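You operate a simulated robot arm through the tools that you are given. There is no shell and no other tool. Be economical: measure what you need, move in short steps, check, and stop when the job is done.

You are at the controls of a simulated robot arm. One attempt, no reset.

JOB
Fetch the box marked "relays" from the top of the grey-legged table and stand it on the low shelf of the green trainer. Switch the power switch on. Take the blue cover plate on the top of the grey-legged table and put it away on the top of the green work mat. Put the small bearing on the top of the grey-legged table away on the top of the teal-legged table. Take the mounts box and leave it on the white gasket pack. Take the timing kit box and put it in the red drip tray. Take the middle bearing on the top of the blue-legged table and put it away on the top of the teal-legged table. The order is free. Set down upright: box, mounts box, timing kit box.

The check looks at the end state, three seconds after you hand in, the way a careful person would. Anything else that was tipped, shoved, dropped, spilled or broken makes it a failure. Lids that push on must go on centred and level and be pressed home; caps that screw on are set level and turned clockwise until they are tight.

ROBOT AND FRAMES
A 7-joint arm with a vacuum gripper on a trunk, on a base that drives. Base frame: it is fixed to the floor where the robot stands at the start and does not move with it; the origin is under the middle of the robot, x ahead of it, y to its left, z up; the surface under the hand at the start is at about z = 0.77. Units: m, rad, N and s.
With the tool pointing down near the work surface it reaches from about 0.1 to 0.64 m from the robot's upright axis, wherever it stands. Its first joint turns from -2.007 to 2.007 rad. Places, roughly: blue cover plate (8x11x1 cm) [0.9, 0, 0.8]; low shelf of the green trainer (34x22 cm) [-3.34, -1.36, 0.2]; middle bearing [-4, -4, 0.75]; mounts box [-4, -3.75, 0.25]; power switch [0.5, -0.2, 0.8]; red drip tray (30x27x5 cm) [-0.8, -3.2, 0.2]; relays box, seal kit box [0.5, 0.25, 0.75]; small bearing [0.5, -0.75, 0.75]; timing kit box [-4, -3.75, 0.25]; top of the green work mat [-4.7, -3.8, 0.8]; top of the teal-legged table [0.9, -2.8, 0.8]; white gasket pack [-6.25, -1.5, 1]. Payload 2.55 kg.
Tool frame: the origin (TCP) lies in the middle of the cups' lips, and z points out of the cups. The gripper has 1 cup of 0.044 m across, covering 0.044 by 0.044 m (tool x, y); the bellows give 0.02 m. With the vacuum on, a cup seals on a smooth face that it is pressed against (1 to 4 N); it does not hold porous or soft things. The pull reaches 55 N.
Orientation is that of the tool frame in the base frame, as [roll, pitch, yaw] about the fixed x, y, z axes, in that order (R = Rz(yaw) Ry(pitch) Rx(roll)). With the cups facing straight down, the tool's x points along the base's -x, its y along +y and its z along -z.

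CONTROLS
- The arm moves only by the tool step_arm. Its argument "targets" is a list that holds one entry, the list of rows, each a list of 7 numbers: the shift along the tool's x, y, z in m, then the turn, a rotation vector about the tool's x, y, z in rad, then the vacuum: 1 switches it on, -1 off. In form: [[[dx, dy, dz, ax, ay, az, valve], ...]]. A call has 1 to 12 rows; each row shifts and turns the commanded pose from where the row before left it, along the tool's axes as they then stand. A row lasts 0.2 s, in which the tool goes at most 0.05 m and 0.15 rad; a call with a longer step from one row to the next is refused whole, and so is a gripper value outside its range. A pose out of reach is approached as far as the arm can. The call stops where the force on the tool passes 40 N (or 10 N more than at its start, if that is more) or the arm is blocked; 0.2 s more then pass. The pull builds up within a second once a cup has sealed. Time passes only in rows, and 0.2 s behind the last, so rows that do not move give it time. It gives the time, the measured TCP pose, the force on the tool (base axes) and the pull of the vacuum at its end, in the units of the frame above (readings bear some noise), with the torque about the TCP (base axes, N m) and any sound that the robot's microphone picked up.
- Cameras (640 x 400 px; columns grow to the right, rows downward): "scene" is now at [0.0034, 0.1519, 1.7671]; the picture's right is [-0.36, -0.93, 0.00], its down [-0.80, 0.31, -0.51] and it looks along [0.48, -0.18, -0.86] (base axes); focal length 293 px, centre (320, 200). "wrist" rides on the gripper at [0.081, 0.006, -0.172] in the tool frame; the picture's right is [-0.08, 1.00, 0.00], its down [-0.89, -0.07, -0.45] and it looks along [-0.44, -0.04, 0.90] (tool axes); focal length 256 px, centre (320, 200).
- snapshot(camera): a new picture of that camera. The clock stands still meanwhile.
- slide_trunk(by): slides the trunk up (or, below 0, down) by that many m; the arm and the scene camera ride with it, the base frame stays. It gives what a move gives, with no picture.
- base_move(legs): drives the robot by 1 to 6 legs, each [ahead, left, turn to the left] in m, m and rad, along the robot's own axes; the way and the turn of a leg run together, so that a leg with both is an arc; at most 1.5 m and 3.142 rad a leg. The arm and the cameras ride along, it lands a little off, and it stops where it bumps. It gives what a move gives.
- aim_head(pan, tilt): turns the head with the scene camera to pan (to the left, within 2.705 rad either way) and tilt (down, from -0.506 to 1.204), counted from straight ahead of the robot. It gives what a move gives.
- point_at(camera, pixels): for up to 12 pixels [column, row] of the newest picture of that camera ("zoom" is the newest enlarged one), the place [x, y, z] in the base frame of the surface seen there, good to about 0.002 m. The clock stands still meanwhile.
- close_up(camera, box): a new picture of the part [left, top, right, bottom] of that camera's present view, enlarged. The clock stands still meanwhile.
- job_done(): hands the job in; it is judged then, once.

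Work in short steps. Measure before you move; look again where a grasp or a placing could have gone wrong, and mend it. You have 131 turns and 152 pictures in all, those below and enlarged ones among them. Switch the vacuum off and draw the arm clear of the work before you hand the job in, unless the task says otherwise.

The tools are called after "Request:" as a command line: name --argument value ..., lists and objects as JSON in quotes. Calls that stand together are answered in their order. step_arm: Moves the arm, as the interface text tells. Its arguments: {"type":"object","properties":{"targets":{"type":"array"}},"required":["targets"]} The other tools are called the same way: slide_trunk (by) slides the trunk up or down; base_move (legs) drives the base; aim_head (pan, tilt) turns the head that bears the scene camera; snapshot (camera) takes a picture; point_at (camera, pixels) gives the place of the surface under pixels of a picture; close_up (camera, box) takes an enlarged picture of a part of a camera's view; job_done () hands the job in.

At the start:

```text
t: 0.0
eef_pos: [0.3962, -0.0905, 1.1251]
tcp_rot: [-3.141, 0.001, -3.141]
wrist_force: [-0.3, -0.8, 0.4]
moment: [0.0, -0.02, -0.01]
pull: 0.1
trunk travel left (down, up): [-0.875, 0.115]
robot x, y, heading: [-0.0024, -0.0005, -0.0]
head pan, tilt: [-0.367, 1.031]
```

scene: 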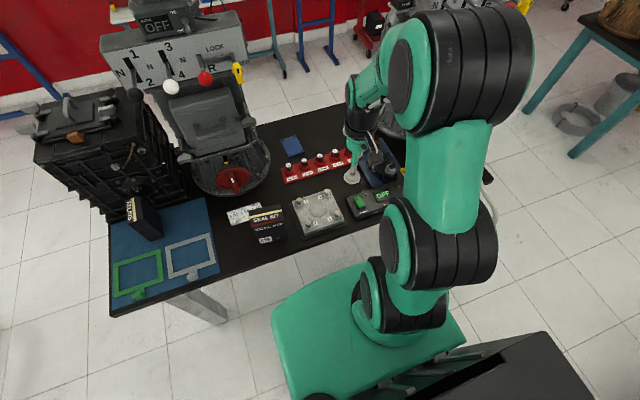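
wrist: 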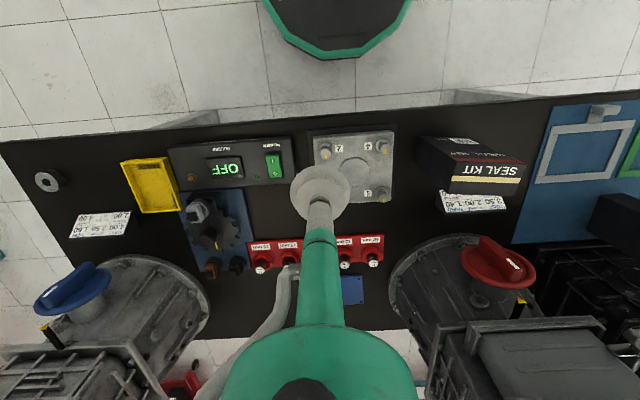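

The wrist view shows the switch (272,165), the small bearing (47,181), the seal kit box (470,160), and a dark box at the right edge. I'll enlarge the views and measure.

Request:
close_up --camera "scene" --box '[100, 120, 420, 320]'

Request:
point_at --camera "wrist" --pixels '[[272, 160], [272, 175], [224, 167], [40, 175], [47, 181], [353, 290], [470, 155], [617, 220], [150, 185], [270, 145]]'

Request:
close_up --camera "wrist" --box '[160, 120, 320, 220]'

```text
2.00 times, centred on (260, 220) of scene
```

zoom: 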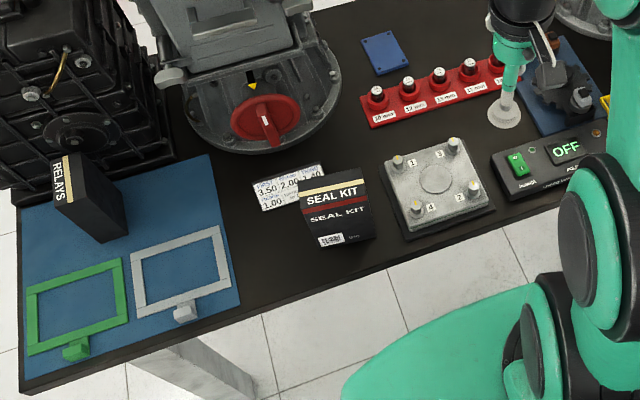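

```text
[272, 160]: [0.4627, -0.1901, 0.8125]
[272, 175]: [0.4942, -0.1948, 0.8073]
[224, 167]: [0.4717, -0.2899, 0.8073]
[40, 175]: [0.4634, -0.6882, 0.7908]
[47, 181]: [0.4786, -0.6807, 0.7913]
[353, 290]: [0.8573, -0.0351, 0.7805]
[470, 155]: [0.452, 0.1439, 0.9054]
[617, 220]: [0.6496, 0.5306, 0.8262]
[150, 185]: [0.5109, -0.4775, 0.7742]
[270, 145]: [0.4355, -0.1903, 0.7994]
```

```text
4.00 times, centred on (240, 170) of wrist
```

zoom: 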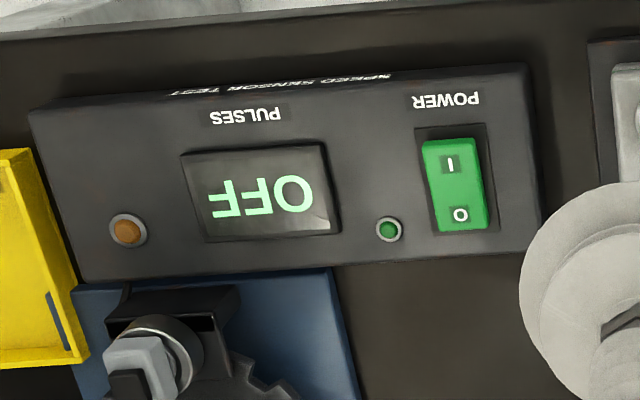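

The rocker's "I" end faces the robot and the display reads OFF. I'll measure the rocker ends exactly.

Request:
point_at --camera "zoom" --pixels '[[449, 145], [452, 165], [455, 190], [459, 212], [462, 226], [427, 168], [478, 168], [420, 132], [440, 90], [490, 240]]'

Request:
close_up --camera "wrist" --box '[0, 100, 200, 260]'

```text
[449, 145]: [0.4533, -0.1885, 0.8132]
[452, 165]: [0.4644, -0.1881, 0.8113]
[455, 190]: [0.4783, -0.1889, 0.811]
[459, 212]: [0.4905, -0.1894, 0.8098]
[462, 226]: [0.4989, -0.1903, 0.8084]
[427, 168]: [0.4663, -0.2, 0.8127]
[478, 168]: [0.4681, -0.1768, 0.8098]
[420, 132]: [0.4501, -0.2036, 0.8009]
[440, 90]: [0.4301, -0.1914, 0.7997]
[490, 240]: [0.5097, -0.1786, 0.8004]
```

```text
2.50 times, centred on (100, 180) of wrist
```

zoom: 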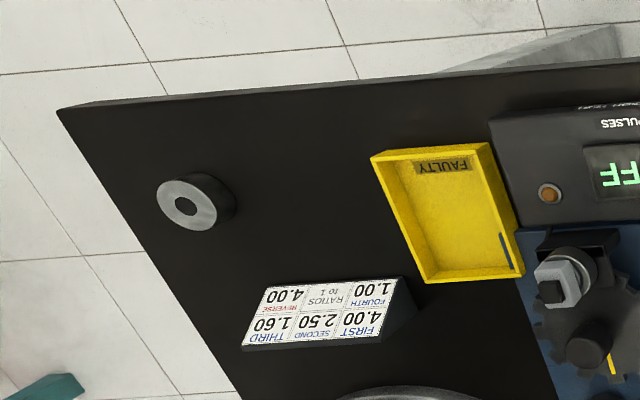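

Measure the small bearing in the zoom (187,205) and the blue plate, relays box by scene.

Request:
point_at --camera "zoom" --pixels '[[158, 205], [216, 208], [187, 180], [185, 230], [183, 206], [170, 200], [205, 205], [235, 205], [60, 110], [250, 230]]'

Request:
close_up --camera "wrist" --box '[5, 155, 85, 205]'

```text
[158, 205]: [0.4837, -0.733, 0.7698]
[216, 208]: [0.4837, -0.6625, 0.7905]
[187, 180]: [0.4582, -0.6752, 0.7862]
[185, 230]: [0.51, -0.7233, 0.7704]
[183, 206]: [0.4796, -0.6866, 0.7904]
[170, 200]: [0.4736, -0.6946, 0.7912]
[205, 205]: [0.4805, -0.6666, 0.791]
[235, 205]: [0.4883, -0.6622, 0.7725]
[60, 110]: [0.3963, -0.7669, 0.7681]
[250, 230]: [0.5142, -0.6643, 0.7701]
```

```text
8.00 times, centred on (45, 180) of wrist
```

zoom: 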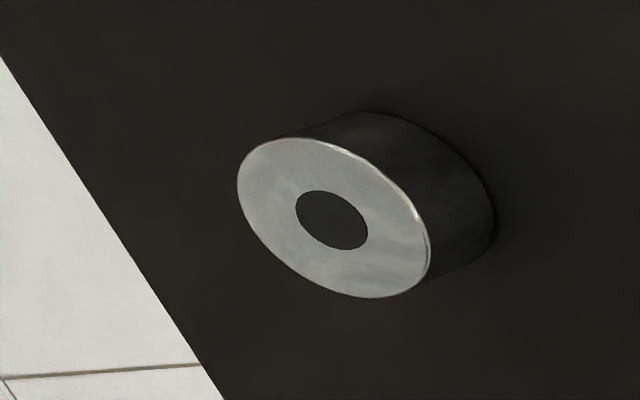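

Rocker I-end is near x=0.4525, y=-0.189, z=0.813. I'll move above its robot-side end and come down to z≈0.835.

Request:
step_arm --targets '[[[-0.017, -0.033, 0, 0, 0, 0, -1], [-0.017, -0.033, 0, 0, 0, 0, -1], [-0.017, -0.032, 0, 0, 0, 0, -1], [0, 0, 0.048, 0, 0, 0, -1], [0, 0, 0.048, 0, 0, 0, -1], [0, 0, 0.048, 0, 0, 0, -1], [0, 0, 0.048, 0, 0, 0, -1], [0, 0, 0.048, 0, 0, 0, -1], [0, 0, 0.048, 0, 0, 0, -1], [0, 0, 0, 0, 0, 0, -1]]]'

Request:
snapshot --camera "wrist"

```text
t: 2.2
eef_pos: [0.4467, -0.1901, 0.836]
tcp_rot: [-3.141, -0.001, 3.141]
wrist_force: [0.2, 0.1, -0.1]
moment: [0.0, 0.0, -0.03]
pull: 0.0
trunk travel left (down, up): [-0.875, 0.115]
robot x, y, heading: [-0.0012, -0.0001, 0.005]
head pan, tilt: [-0.367, 1.031]
```

```text
145 pictures are left
```

wrist: 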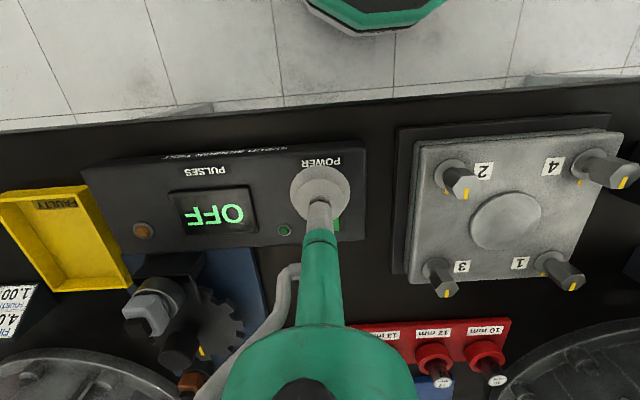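

The cup is above the I end; I press down slowly.

Request:
step_arm --targets '[[[0, 0, 0.015, 0, 0, 0, -1], [0, 0, 0.006, 0, 0, 0, -1], [0, 0, 0.006, 0, 0, 0, -1], [0, 0, 0.005, 0, 0, 0, -1], [0, 0, 0, 0, 0, 0, -1]]]'

Request:
snapshot --camera "wrist"

```text
t: 3.4
eef_pos: [0.4465, -0.1903, 0.8055]
tcp_rot: [-3.141, 0.001, 3.141]
wrist_force: [-0.6, -0.9, 1.1]
moment: [-0.03, 0.0, -0.03]
pull: 0.0
trunk travel left (down, up): [-0.875, 0.115]
robot x, y, heading: [-0.0045, 0.0017, 0.001]
head pan, tilt: [-0.367, 1.031]
```

```text
144 pictures are left
```

wrist: 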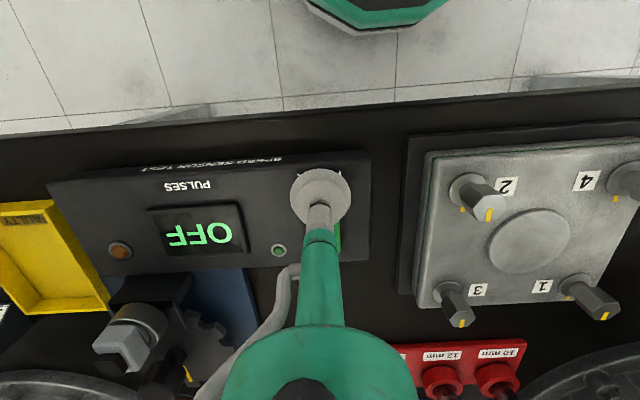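

Still OFF at 1.1 N; press further in small increments.

Request:
step_arm --targets '[[[0, 0, 0.004, 0, 0, 0, -1], [0, 0, 0.004, 0, 0, 0, -1], [0, 0, 0.004, 0, 0, 0, -1], [0, 0, 0, 0, 0, 0, -1]]]'

Request:
snapshot --camera "wrist"

```text
t: 4.4
eef_pos: [0.4481, -0.1888, 0.7936]
tcp_rot: [-3.14, 0.003, -3.14]
wrist_force: [-0.8, -0.1, 3.3]
moment: [0.01, -0.11, 0.04]
pull: 0.0
trunk travel left (down, up): [-0.875, 0.115]
robot x, y, heading: [0.0017, -0.0017, -0.0]
head pan, tilt: [-0.367, 1.031]
```

```text
143 pictures are left
```

wrist: 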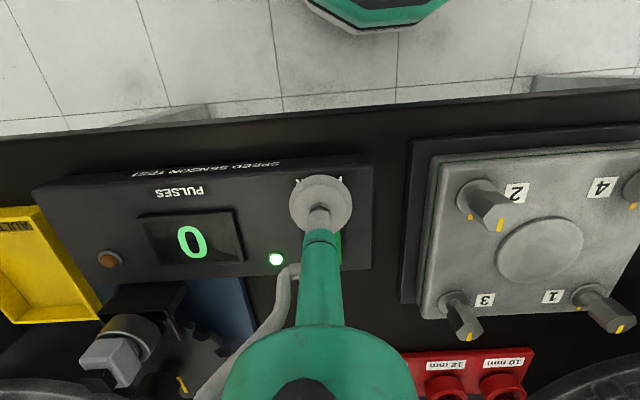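

The display now reads 0 with the lamp lit: power is on. Retract up and strafe right toward the small bearing.

Request:
step_arm --targets '[[[0, 0, -0.03, 0, 0, 0, -1], [0, 0, -0.045, 0, 0, 0, -1], [0, 0, -0.045, 0, 0, 0, -1], [0, 0, -0.045, 0, 0, 0, -1], [0, 0, -0.045, 0, 0, 0, -1]]]'

Request:
base_move --legs '[[0, -0.5, 0]]'

Request:
snapshot --camera "wrist"

Request:
close_up --camera "wrist" --box '[240, 120, 400, 220]'

```text
t: 5.6
eef_pos: [0.4461, -0.1874, 1.0022]
tcp_rot: [3.141, -0.002, 3.142]
wrist_force: [-0.2, 0.2, -0.1]
moment: [-0.04, -0.03, -0.02]
pull: 0.0
trunk travel left (down, up): [-0.875, 0.115]
robot x, y, heading: [-0.003, 0.0006, 0.001]
head pan, tilt: [-0.367, 1.031]
```

```text
t: 8.5
eef_pos: [0.4453, -0.6874, 1.0019]
tcp_rot: [-3.141, 0.0, 3.138]
wrist_force: [-0.3, 0.0, 0.2]
moment: [0.01, -0.01, -0.02]
pull: 0.1
trunk travel left (down, up): [-0.875, 0.115]
robot x, y, heading: [-0.0026, -0.5011, -0.005]
head pan, tilt: [-0.367, 1.031]
```

```text
142 pictures are left
```

wrist: 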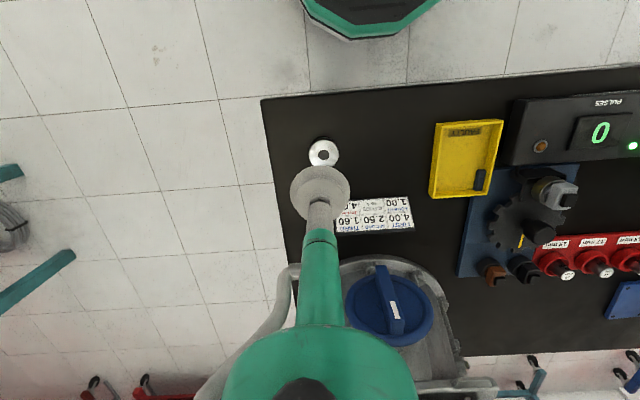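

```text
4.00 times, centred on (320, 170) of wrist
```

zoom: 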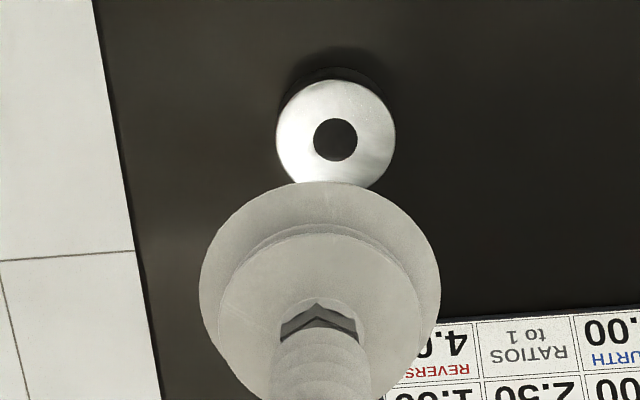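

The bearing is visible in the zoom at (335,138); measure its rim points.

Request:
point_at --camera "zoom" --pixels '[[281, 138], [392, 138], [336, 84], [322, 178], [337, 138], [298, 100], [374, 100], [370, 178], [300, 175]]'

```text
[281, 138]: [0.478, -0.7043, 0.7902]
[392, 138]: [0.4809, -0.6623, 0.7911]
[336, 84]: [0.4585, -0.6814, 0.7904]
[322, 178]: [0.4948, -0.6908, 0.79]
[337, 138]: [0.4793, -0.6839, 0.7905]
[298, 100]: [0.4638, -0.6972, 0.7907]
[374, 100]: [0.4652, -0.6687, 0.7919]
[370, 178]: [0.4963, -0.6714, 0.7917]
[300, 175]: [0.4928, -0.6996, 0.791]
```

Bearing centre ≈ (0.4795, -0.6835, 0.7905). Move above it and check pose before contact.

Request:
step_arm --targets '[[[-0.034, 0.004, 0, 0, 0, 0, -1], [0, 0, 0.05, 0, 0, 0, -1], [0, 0, 0.05, 0, 0, 0, -1], [0, 0, 0.05, 0, 0, 0, -1], [0, 0, 0.045, 0, 0, 0, -1], [0, 0, 0, 0, 0, 0, -1], [0, 0, 0, 0, 0, 0, -1]]]'

Request:
close_up --camera "wrist" --box '[240, 120, 400, 220]'

Request:
step_arm --targets '[[[0, 0, 0, 0, 0, 0, -1]]]'

```text
t: 10.1
eef_pos: [0.4794, -0.6845, 0.8085]
tcp_rot: [-3.141, 0.001, 3.136]
wrist_force: [-0.2, 0.6, 0.6]
moment: [0.03, -0.02, 0.0]
pull: 0.1
trunk travel left (down, up): [-0.875, 0.115]
robot x, y, heading: [-0.0009, -0.4983, -0.004]
head pan, tilt: [-0.367, 1.031]
```

```text
4.00 times, centred on (320, 170) of wrist
```

zoom: 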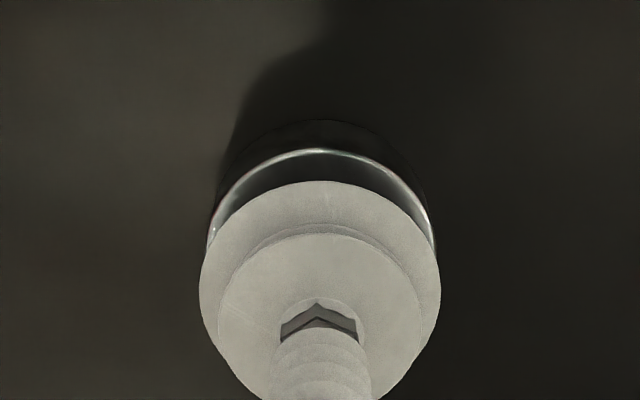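

```text
t: 10.5
eef_pos: [0.4789, -0.6852, 0.8074]
tcp_rot: [-3.14, -0.001, 3.139]
wrist_force: [-0.6, -0.6, 0.0]
moment: [0.02, 0.0, 0.02]
pull: 0.1
trunk travel left (down, up): [-0.875, 0.115]
robot x, y, heading: [-0.0022, -0.5002, -0.001]
head pan, tilt: [-0.367, 1.031]
```

Centred well. Lower with vacuum on to press ~2 N.

Request:
step_arm --targets '[[[0, 0.001, 0.012, 0, 0, 0, 1], [0, 0, 0.006, 0, 0, 0, 1], [0, 0, 0.004, 0, 0, 0, 1], [0, 0, 0.003, 0, 0, 0, 1], [0, 0, 0, 0, 0, 0, 1], [0, 0, 0, 0, 0, 0, 1], [0, 0, 0, 0, 0, 0, 1], [0, 0, 0, 0, 0, 0, 1]]]'

```text
t: 11.6
eef_pos: [0.4833, -0.6849, 0.7874]
tcp_rot: [-3.138, 0.008, 3.139]
wrist_force: [-7.2, 1.2, 23.4]
moment: [0.16, 0.25, 0.01]
pull: 55.2
trunk travel left (down, up): [-0.875, 0.115]
robot x, y, heading: [0.0027, -0.498, -0.004]
head pan, tilt: [-0.367, 1.031]
stopped in row 5: the force on the tool passed its limit at 40 N (the readings are from after the stop); the commanded pose is now the measured one
```

Sealed (pull 55). Lift.

Request:
step_arm --targets '[[[0, 0, -0.01, 0, 0, 0, 1], [0, 0, -0.03, 0, 0, 0, 1], [0, 0, -0.05, 0, 0, 0, 1], [0, 0, -0.05, 0, 0, 0, 1], [0, 0, -0.05, 0, 0, 0, 1], [0, 0, -0.05, 0, 0, 0, 1], [0, 0, -0.05, 0, 0, 0, 1]]]'

Request:
aim_head --pan -1.2 --tilt 0.4

Request:
snapshot --camera "scene"

Request:
snapshot --camera "wrist"

```text
t: 13.2
eef_pos: [0.4807, -0.6855, 1.0757]
tcp_rot: [-3.14, 0.003, 3.138]
wrist_force: [-0.1, 0.5, -1.6]
moment: [-0.03, -0.02, 0.02]
pull: 54.5
trunk travel left (down, up): [-0.875, 0.115]
robot x, y, heading: [0.0005, -0.4977, 0.001]
head pan, tilt: [-0.367, 1.031]
```

```text
t: 14.4
eef_pos: [0.4834, -0.6851, 1.0751]
tcp_rot: [-3.139, 0.005, 3.139]
wrist_force: [0.9, 0.6, -1.4]
moment: [-0.01, 0.03, -0.07]
pull: 55.3
trunk travel left (down, up): [-0.875, 0.115]
robot x, y, heading: [-0.0036, -0.4995, -0.003]
head pan, tilt: [-1.201, 0.4]
```

```text
139 pictures are left
```

scene: 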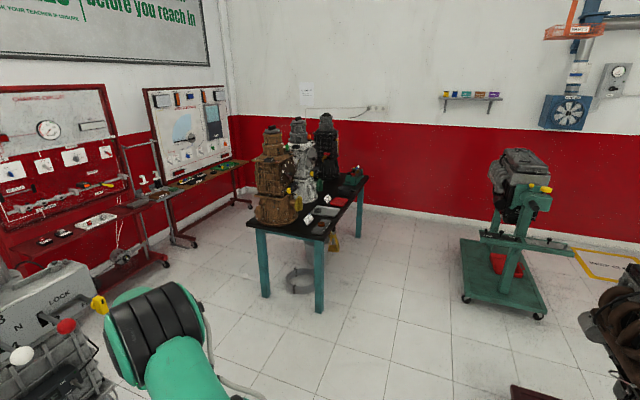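

```text
138 pictures are left
```

wrist: 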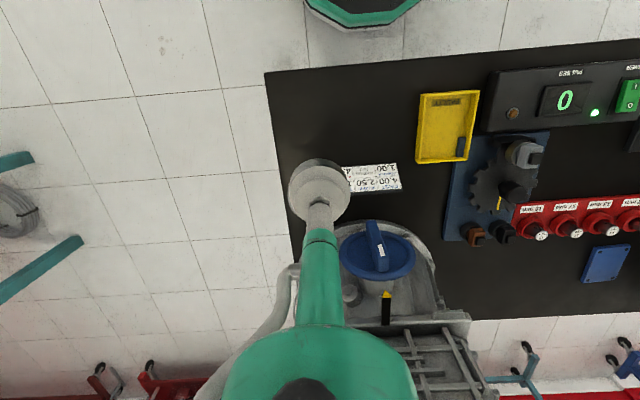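

The bearing is held. The teal-legged table is clear ahead-right at scene (320,215); I measure its top and edges.

Request:
close_up --camera "scene" --box '[220, 120, 400, 320]'

Request:
point_at --camera "scene" --pixels '[[248, 224], [328, 240], [366, 180], [320, 226], [298, 224], [270, 220], [330, 210], [340, 200], [320, 310], [266, 295], [310, 285]]'

```text
2.00 times, centred on (310, 220) of scene
```

zoom: 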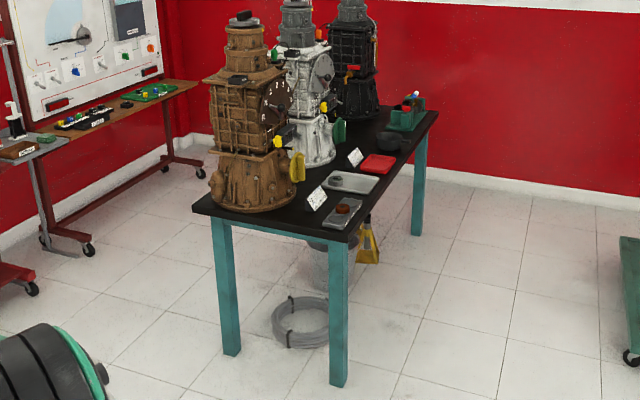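

```text
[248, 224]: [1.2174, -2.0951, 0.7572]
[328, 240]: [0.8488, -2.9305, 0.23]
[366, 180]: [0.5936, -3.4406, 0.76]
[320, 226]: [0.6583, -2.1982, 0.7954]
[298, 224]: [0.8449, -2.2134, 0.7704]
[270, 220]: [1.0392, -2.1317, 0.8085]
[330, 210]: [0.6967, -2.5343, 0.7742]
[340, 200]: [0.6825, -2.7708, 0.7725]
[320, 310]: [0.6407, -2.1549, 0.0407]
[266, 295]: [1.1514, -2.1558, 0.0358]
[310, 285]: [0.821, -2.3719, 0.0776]
```

Table top z≈0.772, near edge x≈0.6. I check clearance near the engine stand to the right before driving.

Request:
point_at --camera "scene" --pixels '[[465, 298], [460, 240], [545, 315], [500, 265], [530, 395], [515, 240], [400, 300]]'

Request:
aim_head --pan -1.8 --tilt 0.5

Request:
snapshot --camera "scene"

```text
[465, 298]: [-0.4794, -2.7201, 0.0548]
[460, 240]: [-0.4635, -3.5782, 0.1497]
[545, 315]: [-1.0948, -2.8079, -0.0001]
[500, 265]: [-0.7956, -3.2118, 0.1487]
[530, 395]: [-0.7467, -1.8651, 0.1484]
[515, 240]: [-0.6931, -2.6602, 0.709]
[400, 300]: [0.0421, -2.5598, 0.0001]
```

```text
t: 15.4
eef_pos: [0.4814, -0.6847, 1.0739]
tcp_rot: [-3.142, 0.004, 3.139]
wrist_force: [0.1, 1.4, -0.8]
moment: [0.02, -0.01, 0.03]
pull: 54.7
trunk travel left (down, up): [-0.875, 0.115]
robot x, y, heading: [-0.0017, -0.4968, -0.007]
head pan, tilt: [-1.799, 0.499]
```

```text
136 pictures are left
```

scene: 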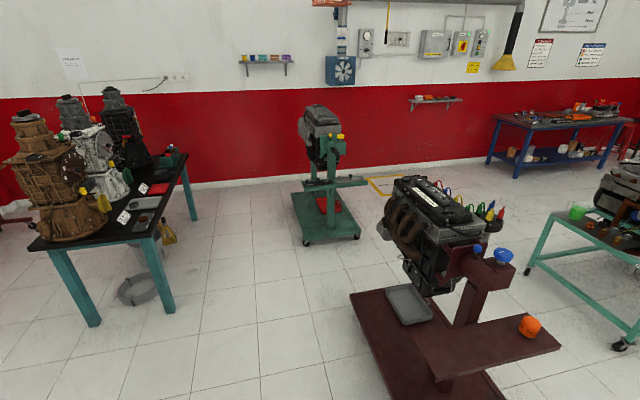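

Measure the dark-red stand and green stand extents for the corridor.

Request:
point_at --camera "scene" --pixels '[[352, 296], [405, 290], [390, 395], [560, 350], [500, 390], [415, 345], [303, 240], [358, 236], [335, 208], [550, 120], [590, 215], [575, 150]]'

```text
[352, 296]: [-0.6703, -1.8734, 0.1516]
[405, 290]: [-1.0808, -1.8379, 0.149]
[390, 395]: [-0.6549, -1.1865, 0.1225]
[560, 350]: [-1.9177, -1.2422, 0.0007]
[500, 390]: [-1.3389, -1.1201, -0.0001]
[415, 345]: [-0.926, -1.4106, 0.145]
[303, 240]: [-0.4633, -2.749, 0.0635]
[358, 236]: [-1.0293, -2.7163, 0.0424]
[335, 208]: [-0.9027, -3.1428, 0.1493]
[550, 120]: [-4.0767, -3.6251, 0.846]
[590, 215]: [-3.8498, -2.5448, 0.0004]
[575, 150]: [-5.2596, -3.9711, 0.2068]
```

Corridor x∈[-0.45,0.58] is free. Drive right to y≈-2.6, then look at the table.

Request:
base_move --legs '[[0, -1.1, 0], [0, -1.0, 0]]'

Request:
aim_head --pan 0.0 --tilt 0.8

Request:
snapshot --camera "scene"

Request:
snapshot --camera "wrist"

```text
t: 25.8
eef_pos: [0.4822, -2.7801, 1.0742]
tcp_rot: [3.141, 0.003, 3.135]
wrist_force: [0.7, -0.4, -1.3]
moment: [-0.02, 0.01, 0.01]
pull: 55.2
trunk travel left (down, up): [-0.875, 0.115]
robot x, y, heading: [-0.0, -2.5929, -0.002]
head pan, tilt: [-1.799, 0.499]
```

```text
t: 27.6
eef_pos: [0.482, -2.7815, 1.0755]
tcp_rot: [-3.139, 0.002, 3.134]
wrist_force: [0.3, -1.0, -1.5]
moment: [-0.01, -0.02, 0.02]
pull: 55.0
trunk travel left (down, up): [-0.875, 0.115]
robot x, y, heading: [-0.003, -2.5932, -0.006]
head pan, tilt: [0.0, 0.799]
```

```text
135 pictures are left
```

scene: 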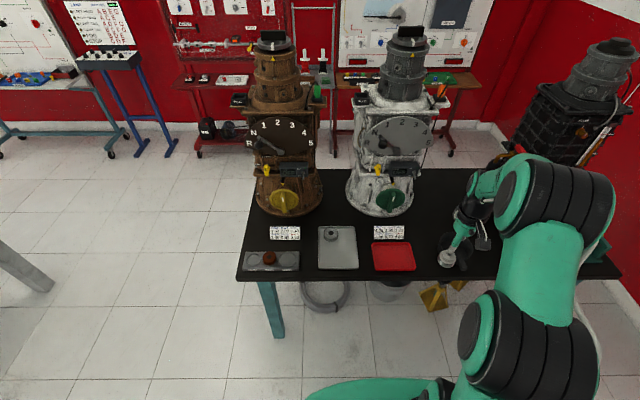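

```text
134 pictures are left
```

wrist: 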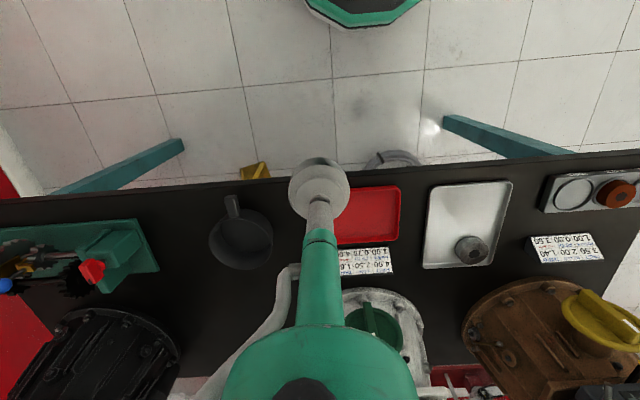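

Free spots exist between the dark bowl (242,240) and red tray (368,215), and elsewhere; measure.

Request:
point_at --camera "wrist" --pixels '[[274, 240], [336, 240], [285, 200], [275, 215], [290, 260], [209, 240], [160, 250], [180, 215], [410, 220], [242, 275], [220, 310], [310, 265]]'

```text
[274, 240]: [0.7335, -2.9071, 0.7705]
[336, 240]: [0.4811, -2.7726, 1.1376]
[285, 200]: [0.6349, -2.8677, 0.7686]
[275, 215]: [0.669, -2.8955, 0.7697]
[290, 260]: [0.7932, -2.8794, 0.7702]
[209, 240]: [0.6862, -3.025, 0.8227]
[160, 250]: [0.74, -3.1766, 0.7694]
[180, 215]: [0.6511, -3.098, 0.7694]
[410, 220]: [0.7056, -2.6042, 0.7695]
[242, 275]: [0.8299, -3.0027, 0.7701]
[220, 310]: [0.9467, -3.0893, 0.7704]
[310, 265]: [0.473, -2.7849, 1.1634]
```

Gap y∈[-2.91,-2.77]; target (0.69,-2.84). Drive a bit forward and right to bring it in reach.

Request:
base_move --legs '[[0.14, -0.07, 0]]'

Request:
snapshot --camera "wrist"

```text
t: 29.0
eef_pos: [0.6226, -2.852, 1.0739]
tcp_rot: [-3.14, 0.004, 3.137]
wrist_force: [0.6, 0.5, -2.0]
moment: [0.0, -0.01, -0.02]
pull: 54.9
trunk travel left (down, up): [-0.875, 0.115]
robot x, y, heading: [0.139, -2.6641, -0.006]
head pan, tilt: [0.0, 0.799]
```

```text
133 pictures are left
```

wrist: 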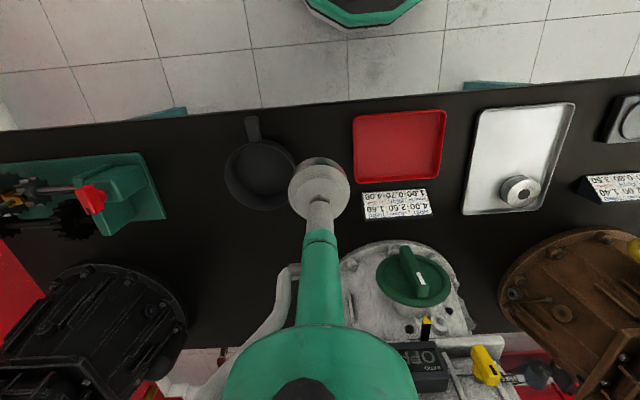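

Check the edges around the spot once more.

Request:
point_at --camera "wrist" --pixels '[[292, 150], [357, 175], [362, 195], [250, 120], [353, 130], [320, 120], [370, 240]]'

```text
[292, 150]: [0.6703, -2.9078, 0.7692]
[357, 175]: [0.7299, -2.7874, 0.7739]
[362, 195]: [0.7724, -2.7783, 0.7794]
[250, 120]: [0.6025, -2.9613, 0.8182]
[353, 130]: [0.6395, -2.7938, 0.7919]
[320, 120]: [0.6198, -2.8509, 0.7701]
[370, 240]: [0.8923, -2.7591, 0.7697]
```

Target (0.66,-2.85). Descend to ~0.80 then gently.

Request:
step_arm --targets '[[[-0.038, 0.001, 0, 0, 0, 0, 1], [0, 0, 0.05, 0, 0, 0, 1], [0, 0, 0.05, 0, 0, 0, 1], [0, 0, 0.05, 0, 0, 0, 1], [0, 0, 0.05, 0, 0, 0, 1], [0, 0, 0.05, 0, 0, 0, 1], [0, 0, 0.024, 0, 0, 0, 1], [0, 0, 0, 0, 0, 0, 1]]]'

Request:
close_up --camera "wrist" --box '[200, 100, 440, 250]'

```text
t: 30.8
eef_pos: [0.6631, -2.8518, 0.8025]
tcp_rot: [-3.139, 0.006, 3.136]
wrist_force: [-0.2, -0.1, -2.0]
moment: [0.0, -0.02, 0.01]
pull: 55.0
trunk travel left (down, up): [-0.875, 0.115]
robot x, y, heading: [0.1414, -2.6652, -0.006]
head pan, tilt: [0.0, 0.799]
```

```text
2.67 times, centred on (320, 175) of wrist
```

zoom: 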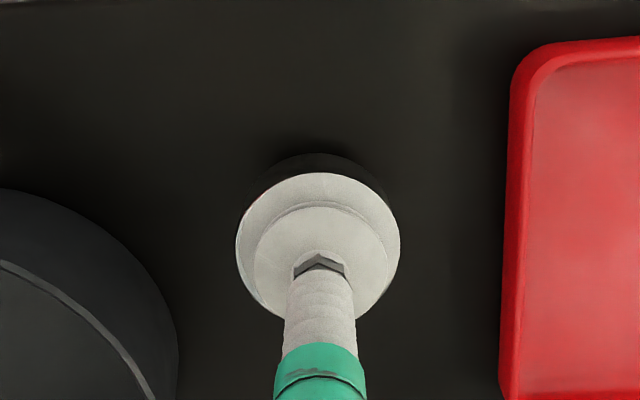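

Lower 10 mm more, then small steps until contact.

Request:
step_arm --targets '[[[0, 0, 0.006, 0, 0, 0, 1], [0, 0, 0.004, 0, 0, 0, 1], [0, 0, 0.002, 0, 0, 0, 1], [0, 0, 0, 0, 0, 0, 1]]]'

```text
t: 31.8
eef_pos: [0.6615, -2.8526, 0.7908]
tcp_rot: [-3.137, 0.006, 3.139]
wrist_force: [-0.7, 1.8, 8.2]
moment: [0.1, 0.13, 0.0]
pull: 54.7
trunk travel left (down, up): [-0.875, 0.115]
robot x, y, heading: [0.14, -2.6675, -0.004]
head pan, tilt: [0.0, 0.799]
```

Contact (8 N). Release and lift slowly.

Request:
step_arm --targets '[[[0, 0, 0, 0, 0, 0, -1], [0, 0, 0, 0, 0, 0, -1], [0, 0, 0, 0, 0, 0, -1], [0, 0, 0, 0, 0, 0, -1], [0, 0, -0.01, 0, 0, 0, -1], [0, 0, -0.04, 0, 0, 0, -1], [0, 0, -0.05, 0, 0, 0, -1], [0, 0, -0.05, 0, 0, 0, -1], [0, 0, -0.05, 0, 0, 0, -1], [0, 0, -0.05, 0, 0, 0, -1], [0, 0, -0.05, 0, 0, 0, -1]]]'

Request:
snapshot --camera "wrist"

```text
t: 34.2
eef_pos: [0.659, -2.8508, 1.0902]
tcp_rot: [-3.139, 0.003, 3.136]
wrist_force: [-0.2, -0.4, -0.1]
moment: [0.02, 0.01, -0.01]
pull: 0.1
trunk travel left (down, up): [-0.875, 0.115]
robot x, y, heading: [0.1396, -2.6607, -0.001]
head pan, tilt: [0.0, 0.799]
```

```text
131 pictures are left
```

wrist: 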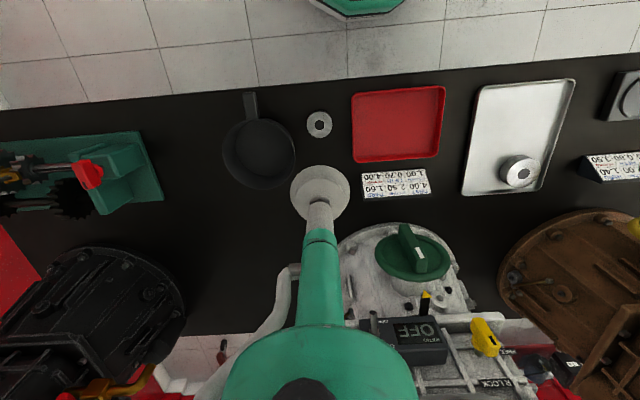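

Bearing stands on the teal table at (319,124). Drive back to the grey table for the relays box.

Request:
base_move --legs '[[-0.14, 0, 0], [0, 1.45, 0], [0, 1.5, 0]]'

Request:
aim_head --pan 0.35 --tilt 1.0

Request:
snapshot --camera "scene"

Request:
snapshot --camera "wrist"

```text
t: 49.5
eef_pos: [0.538, 0.1132, 1.0884]
tcp_rot: [-3.14, 0.004, 3.136]
wrist_force: [-0.3, 0.4, 0.0]
moment: [-0.01, 0.05, -0.02]
pull: 0.0
trunk travel left (down, up): [-0.875, 0.115]
robot x, y, heading: [0.0185, 0.3018, -0.004]
head pan, tilt: [0.0, 0.799]
```

```text
t: 50.3
eef_pos: [0.5374, 0.114, 1.0897]
tcp_rot: [-3.139, 0.003, 3.135]
wrist_force: [-0.4, 0.0, 0.0]
moment: [0.01, 0.0, 0.02]
pull: 0.1
trunk travel left (down, up): [-0.875, 0.115]
robot x, y, heading: [0.0137, 0.3029, -0.006]
head pan, tilt: [0.351, 1.0]
```

```text
130 pictures are left
```

scene: 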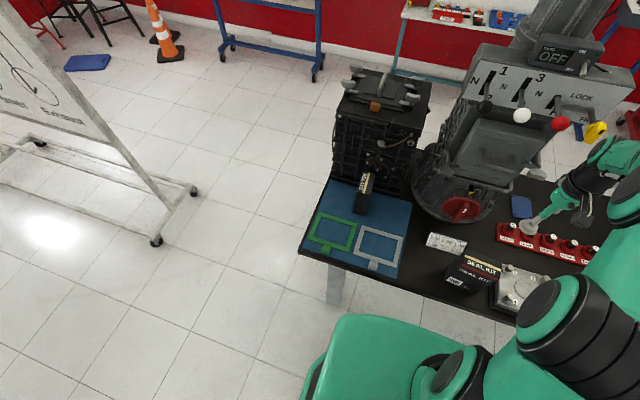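

```text
129 pictures are left
```

wrist: 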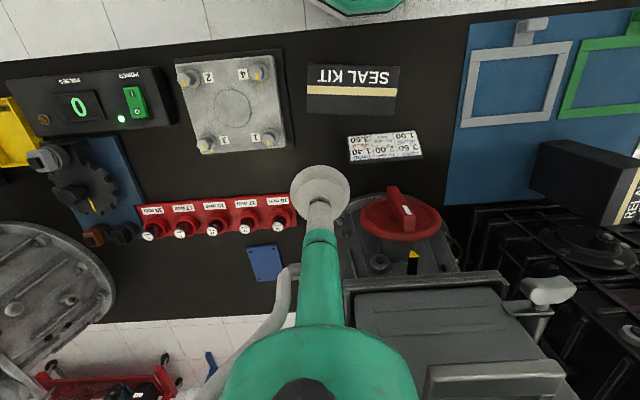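

The relays box is at scene (365,190). Enlarge and measure.

Request:
close_up --camera "scene" --box '[310, 140, 438, 220]'

Request:
close_up --camera "wrist" --box '[480, 120, 640, 220]'

Request:
point_at --camera "zoom" --pixels '[[600, 110], [630, 130], [560, 240], [600, 300], [620, 240], [630, 180], [200, 200], [100, 260]]'

```text
5.00 times, centred on (374, 180) of scene
```

zoom: 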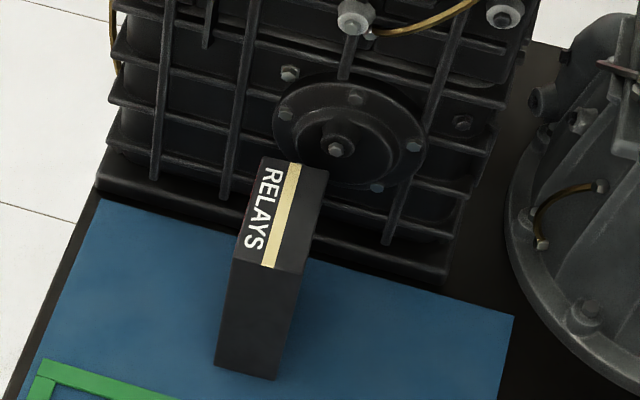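

```text
4.00 times, centred on (560, 170) of wrist
```

zoom: 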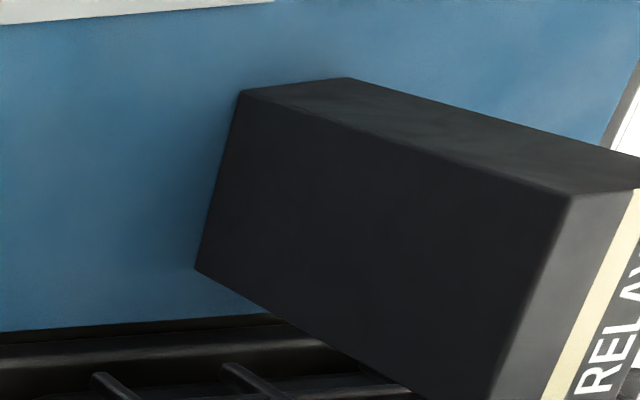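

```text
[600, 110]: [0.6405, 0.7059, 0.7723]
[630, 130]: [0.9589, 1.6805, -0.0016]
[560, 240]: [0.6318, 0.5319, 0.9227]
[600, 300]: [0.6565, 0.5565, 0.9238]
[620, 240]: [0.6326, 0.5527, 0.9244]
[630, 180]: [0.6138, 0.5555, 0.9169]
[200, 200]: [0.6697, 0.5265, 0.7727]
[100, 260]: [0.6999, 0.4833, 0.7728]
```

Retake the scene zoom to measure the box's top corners.

Request:
close_up --camera "scene" --box '[310, 140, 438, 220]'

Request:
point_at --camera "zoom" --pixels '[[264, 160], [324, 174], [300, 266], [236, 255], [280, 215], [220, 358], [272, 374]]'

```text
5.00 times, centred on (374, 180) of scene
```

zoom: 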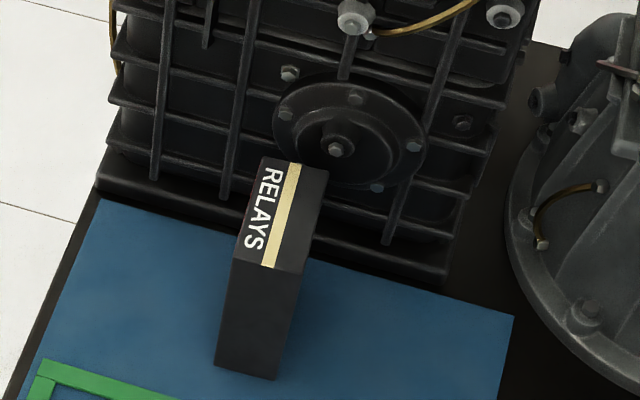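

```text
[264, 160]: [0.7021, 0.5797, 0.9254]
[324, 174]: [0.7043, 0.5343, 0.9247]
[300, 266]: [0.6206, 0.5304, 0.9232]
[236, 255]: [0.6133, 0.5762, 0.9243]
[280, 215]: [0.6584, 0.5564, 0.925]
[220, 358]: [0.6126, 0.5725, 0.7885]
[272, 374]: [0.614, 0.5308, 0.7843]
```

Box top centre (0.660,0.555,0.925), 9×5×15 cm. Check gearbox proximity and clearance between robot and table.

Request:
point_at --camera "scene" --pixels '[[380, 172], [372, 120], [385, 85], [345, 110], [350, 318], [440, 325], [400, 277], [410, 280], [395, 395], [372, 165]]'

```text
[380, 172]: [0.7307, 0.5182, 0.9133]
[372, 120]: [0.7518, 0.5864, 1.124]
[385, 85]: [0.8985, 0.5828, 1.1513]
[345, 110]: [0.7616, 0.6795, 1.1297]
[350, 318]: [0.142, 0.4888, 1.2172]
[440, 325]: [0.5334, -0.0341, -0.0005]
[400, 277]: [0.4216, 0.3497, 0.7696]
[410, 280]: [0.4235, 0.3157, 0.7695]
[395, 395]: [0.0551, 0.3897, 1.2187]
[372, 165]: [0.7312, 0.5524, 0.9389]
```

Gearbox face is at x≈0.73+, so I'll grip at x≈0.65. Drive left 0.22 and slightly ahead first.

Request:
base_move --legs '[[0.02, 0.22, 0]]'

Request:
snapshot --camera "wrist"

```text
t: 52.0
eef_pos: [0.5598, 0.3319, 1.0886]
tcp_rot: [-3.14, 0.003, 3.131]
wrist_force: [-0.5, 0.5, 0.4]
moment: [-0.01, -0.01, 0.02]
pull: 0.0
trunk travel left (down, up): [-0.875, 0.115]
robot x, y, heading: [0.0371, 0.5273, -0.007]
head pan, tilt: [0.351, 1.0]
```

```text
125 pictures are left
```

wrist: 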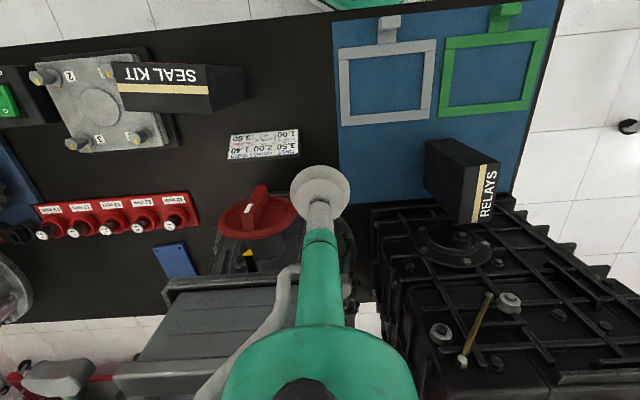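

Move left 0.223 and forward 0.09 at the current height, then look.

Request:
step_arm --targets '[[[0, 0.045, 0, 0, 0, 0, -1], [0, 0.045, 0, 0, 0, 0, -1], [0, 0.045, 0, 0, 0, 0, -1], [0, 0.045, 0, 0, 0, 0, -1], [0, 0.044, 0, 0, 0, 0, -1], [-0.045, 0, 0, 0, 0, 0, -1], [-0.045, 0, 0, 0, 0, 0, -1], [0, 0, 0.05, 0, 0, 0, -1], [0, 0, 0.05, 0, 0, 0, -1], [0, 0, 0.03, 0, 0, 0, -1], [0, 0, 0, 0, 0, 0, -1]]]'

Request:
snapshot --camera "wrist"

```text
t: 54.4
eef_pos: [0.6402, 0.553, 0.9511]
tcp_rot: [-3.14, 0.003, 3.132]
wrist_force: [0.7, 0.9, 1.2]
moment: [0.01, 0.05, 0.01]
pull: 0.1
out of reach, approached as far as the arm can: row 7
trunk travel left (down, up): [-0.875, 0.115]
robot x, y, heading: [0.0409, 0.5246, -0.009]
head pan, tilt: [0.351, 1.0]
```

```text
124 pictures are left
```

wrist: 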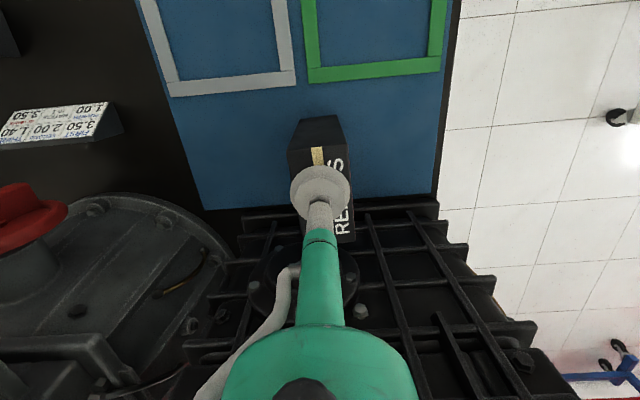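

Shift +8 mm in x and touch down with vacuum on.

Request:
step_arm --targets '[[[-0.008, 0.002, 0.01, 0, 0, 0, 1], [0, 0, 0.01, 0, 0, 0, 1], [0, 0, 0.006, 0, 0, 0, 1], [0, 0, 0.003, 0, 0, 0, 1], [0, 0, 0, 0, 0, 0, 1], [0, 0, 0, 0, 0, 0, 1], [0, 0, 0, 0, 0, 0, 1]]]'

```text
t: 56.0
eef_pos: [0.646, 0.5566, 0.9229]
tcp_rot: [-3.141, 0.006, 3.131]
wrist_force: [-5.8, -0.8, 11.3]
moment: [0.02, 0.02, 0.03]
pull: 55.0
trunk travel left (down, up): [-0.875, 0.115]
robot x, y, heading: [0.0392, 0.5194, -0.011]
head pan, tilt: [0.351, 1.0]
```

Sealed. Lift straight up then pull back.

Request:
step_arm --targets '[[[0.002, 0, -0.02, 0, 0, 0, 1], [0.004, 0, -0.045, 0, 0, 0, 1], [0.005, 0, -0.045, 0, 0, 0, 1], [0.005, 0, -0.045, 0, 0, 0, 1], [0.02, 0, -0.04, 0, 0, 0, 1], [0.045, 0, 0, 0, 0, 0, 1], [0.045, 0, 0, 0, 0, 0, 1], [0.045, 0, 0, 0, 0, 0, 1], [0, 0, 0, 0, 0, 0, 1]]]'

Request:
aim_head --pan -2.6 --tilt 0.35

Request:
snapshot --camera "scene"

Request:
snapshot --camera "wrist"

```text
t: 58.0
eef_pos: [0.4775, 0.5608, 1.1142]
tcp_rot: [-3.14, 0.003, 3.133]
wrist_force: [0.9, 0.5, -5.2]
moment: [0.01, 0.07, -0.03]
pull: 54.9
trunk travel left (down, up): [-0.875, 0.115]
robot x, y, heading: [0.0379, 0.5255, -0.012]
head pan, tilt: [0.351, 1.0]
```

```text
t: 60.5
eef_pos: [0.4772, 0.5598, 1.1155]
tcp_rot: [-3.139, 0.004, 3.133]
wrist_force: [-0.2, -0.2, -4.6]
moment: [0.01, 0.11, 0.01]
pull: 55.0
trunk travel left (down, up): [-0.875, 0.115]
robot x, y, heading: [0.0398, 0.5216, -0.009]
head pan, tilt: [-2.601, 0.351]
```

```text
123 pictures are left
```

scene: 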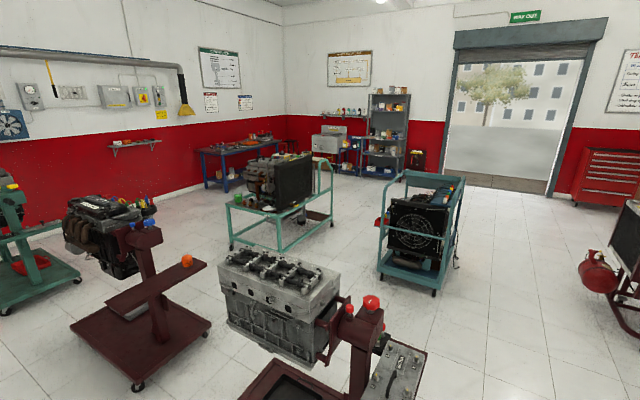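

```text
122 pictures are left
```

wrist: 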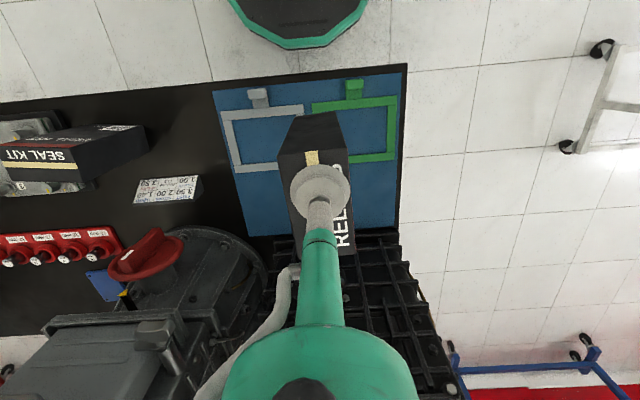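

Held. I measure the map: carts, stands and shelf units.

Request:
point_at --camera "scene" --pixels '[[285, 218], [232, 245], [330, 215], [320, 190], [410, 270], [435, 292], [380, 255], [205, 315], [425, 355], [380, 110], [240, 148], [270, 365]]'

Request:
close_up --camera "scene" --box '[190, 80, 490, 310]'

```text
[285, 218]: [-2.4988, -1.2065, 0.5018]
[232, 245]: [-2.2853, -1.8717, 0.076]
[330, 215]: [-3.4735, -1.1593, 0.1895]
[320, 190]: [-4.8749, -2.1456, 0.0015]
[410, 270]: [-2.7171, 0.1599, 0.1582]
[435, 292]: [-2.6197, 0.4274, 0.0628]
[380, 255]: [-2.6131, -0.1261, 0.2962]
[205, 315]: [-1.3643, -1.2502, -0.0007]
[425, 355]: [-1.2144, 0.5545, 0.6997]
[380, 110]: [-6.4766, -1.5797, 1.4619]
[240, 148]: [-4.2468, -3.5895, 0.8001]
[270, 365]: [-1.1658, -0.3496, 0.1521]
```

```text
1.74 times, centred on (340, 195) of scene
```

zoom: 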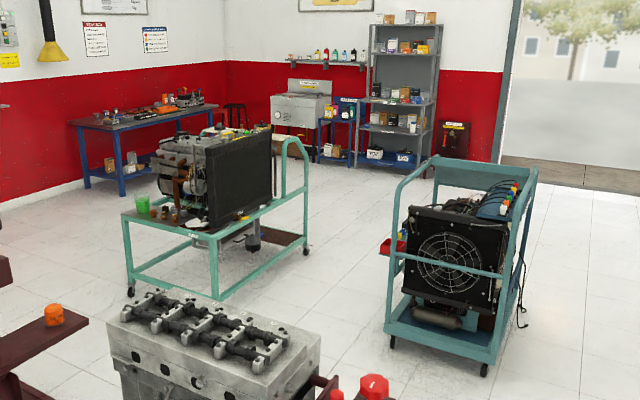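

Look down around the near stands to plan a path.

Request:
aim_head --pan -2.5 --tilt 0.7

Request:
snapshot --camera "scene"

Request:
point_at --camera "scene" --pixels '[[150, 150], [60, 120], [200, 220], [330, 260], [250, 300], [330, 180], [430, 270], [390, 330], [160, 230], [240, 70], [350, 60], [470, 150]]'

```text
t: 61.4
eef_pos: [0.477, 0.5601, 1.1149]
tcp_rot: [-3.14, 0.003, 3.134]
wrist_force: [-0.8, -1.3, -5.6]
moment: [0.04, 0.11, -0.01]
pull: 54.8
trunk travel left (down, up): [-0.875, 0.115]
robot x, y, heading: [0.0375, 0.5248, -0.01]
head pan, tilt: [-2.499, 0.7]
```

```text
120 pictures are left
```

scene: 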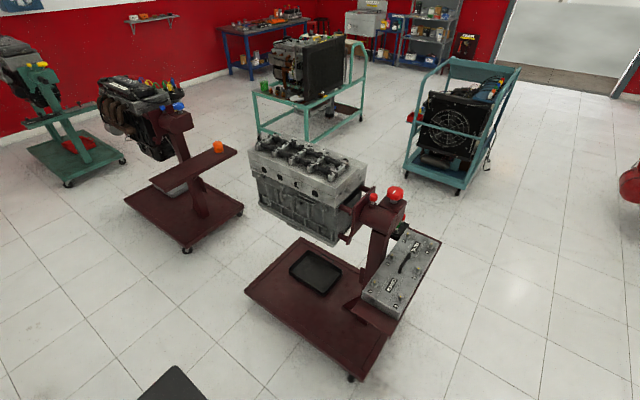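

```text
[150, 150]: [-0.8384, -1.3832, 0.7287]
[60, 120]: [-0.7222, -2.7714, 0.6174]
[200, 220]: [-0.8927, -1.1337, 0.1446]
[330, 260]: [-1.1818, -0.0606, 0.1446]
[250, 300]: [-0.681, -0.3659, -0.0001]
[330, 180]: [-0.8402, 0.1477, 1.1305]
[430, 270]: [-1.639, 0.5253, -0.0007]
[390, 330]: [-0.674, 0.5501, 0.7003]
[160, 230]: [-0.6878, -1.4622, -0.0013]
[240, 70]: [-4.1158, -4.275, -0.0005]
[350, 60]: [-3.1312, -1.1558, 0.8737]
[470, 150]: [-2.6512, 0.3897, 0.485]
```

Look left to check the northern corridor.

Request:
aim_head --pan 1.9 --tilt 0.6

Request:
snapshot --camera "scene"

Request:
point_at --camera "scene" --pixels '[[50, 200], [150, 200], [250, 200], [350, 200], [450, 200], [550, 200], [600, 250], [600, 350], [320, 320], [100, 320], [450, 320], [320, 120]]'

```text
t: 64.9
eef_pos: [0.4772, 0.5606, 1.1158]
tcp_rot: [-3.138, 0.003, 3.132]
wrist_force: [-1.4, 0.6, -5.1]
moment: [0.01, 0.13, -0.03]
pull: 54.9
trunk travel left (down, up): [-0.875, 0.115]
robot x, y, heading: [0.0414, 0.5253, -0.004]
head pan, tilt: [1.901, 0.6]
```

```text
119 pictures are left
```

scene: 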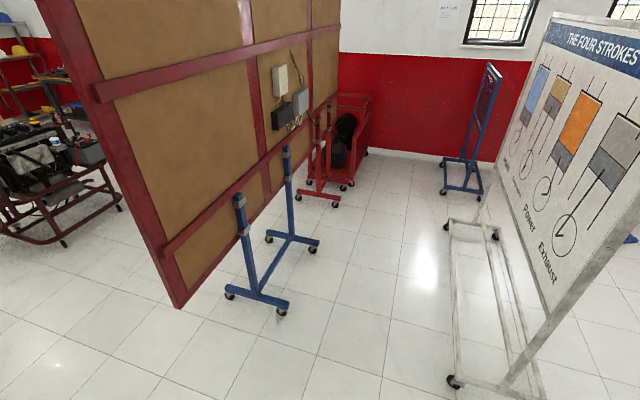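

```text
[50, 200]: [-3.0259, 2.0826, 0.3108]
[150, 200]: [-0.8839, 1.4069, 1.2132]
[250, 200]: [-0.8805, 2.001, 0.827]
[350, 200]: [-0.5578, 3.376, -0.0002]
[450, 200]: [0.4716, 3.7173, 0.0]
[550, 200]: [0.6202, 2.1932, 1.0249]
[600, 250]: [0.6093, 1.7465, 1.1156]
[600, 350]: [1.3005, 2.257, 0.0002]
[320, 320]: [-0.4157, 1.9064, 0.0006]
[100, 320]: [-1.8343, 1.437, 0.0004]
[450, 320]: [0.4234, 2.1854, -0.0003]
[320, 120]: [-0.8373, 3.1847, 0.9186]
```

The wrist picture's top shows part of my own base (dark octagon with green rim, (300,25)); measure it to know my footprint, plus corridor edges.

Request:
point_at --camera "wrist" --pixels '[[300, 45], [270, 40], [240, 5], [360, 8], [340, 35], [300, 10]]'

Request:
point_at --camera "scene" --pixels '[[180, 303], [172, 260], [60, 20], [230, 295], [282, 312], [455, 385], [450, 375], [440, 225], [20, 220], [60, 240]]'

```text
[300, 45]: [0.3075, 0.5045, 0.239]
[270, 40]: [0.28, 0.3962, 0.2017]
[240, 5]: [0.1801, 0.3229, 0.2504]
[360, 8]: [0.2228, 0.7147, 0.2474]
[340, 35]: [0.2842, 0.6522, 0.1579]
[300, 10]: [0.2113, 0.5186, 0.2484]
```

```text
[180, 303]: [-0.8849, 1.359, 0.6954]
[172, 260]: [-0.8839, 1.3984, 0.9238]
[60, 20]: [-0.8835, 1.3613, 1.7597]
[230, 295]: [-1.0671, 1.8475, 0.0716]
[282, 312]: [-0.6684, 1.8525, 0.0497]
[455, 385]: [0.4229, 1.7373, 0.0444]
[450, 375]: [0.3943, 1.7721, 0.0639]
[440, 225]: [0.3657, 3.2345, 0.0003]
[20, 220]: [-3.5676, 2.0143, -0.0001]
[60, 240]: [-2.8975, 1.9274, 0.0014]
```

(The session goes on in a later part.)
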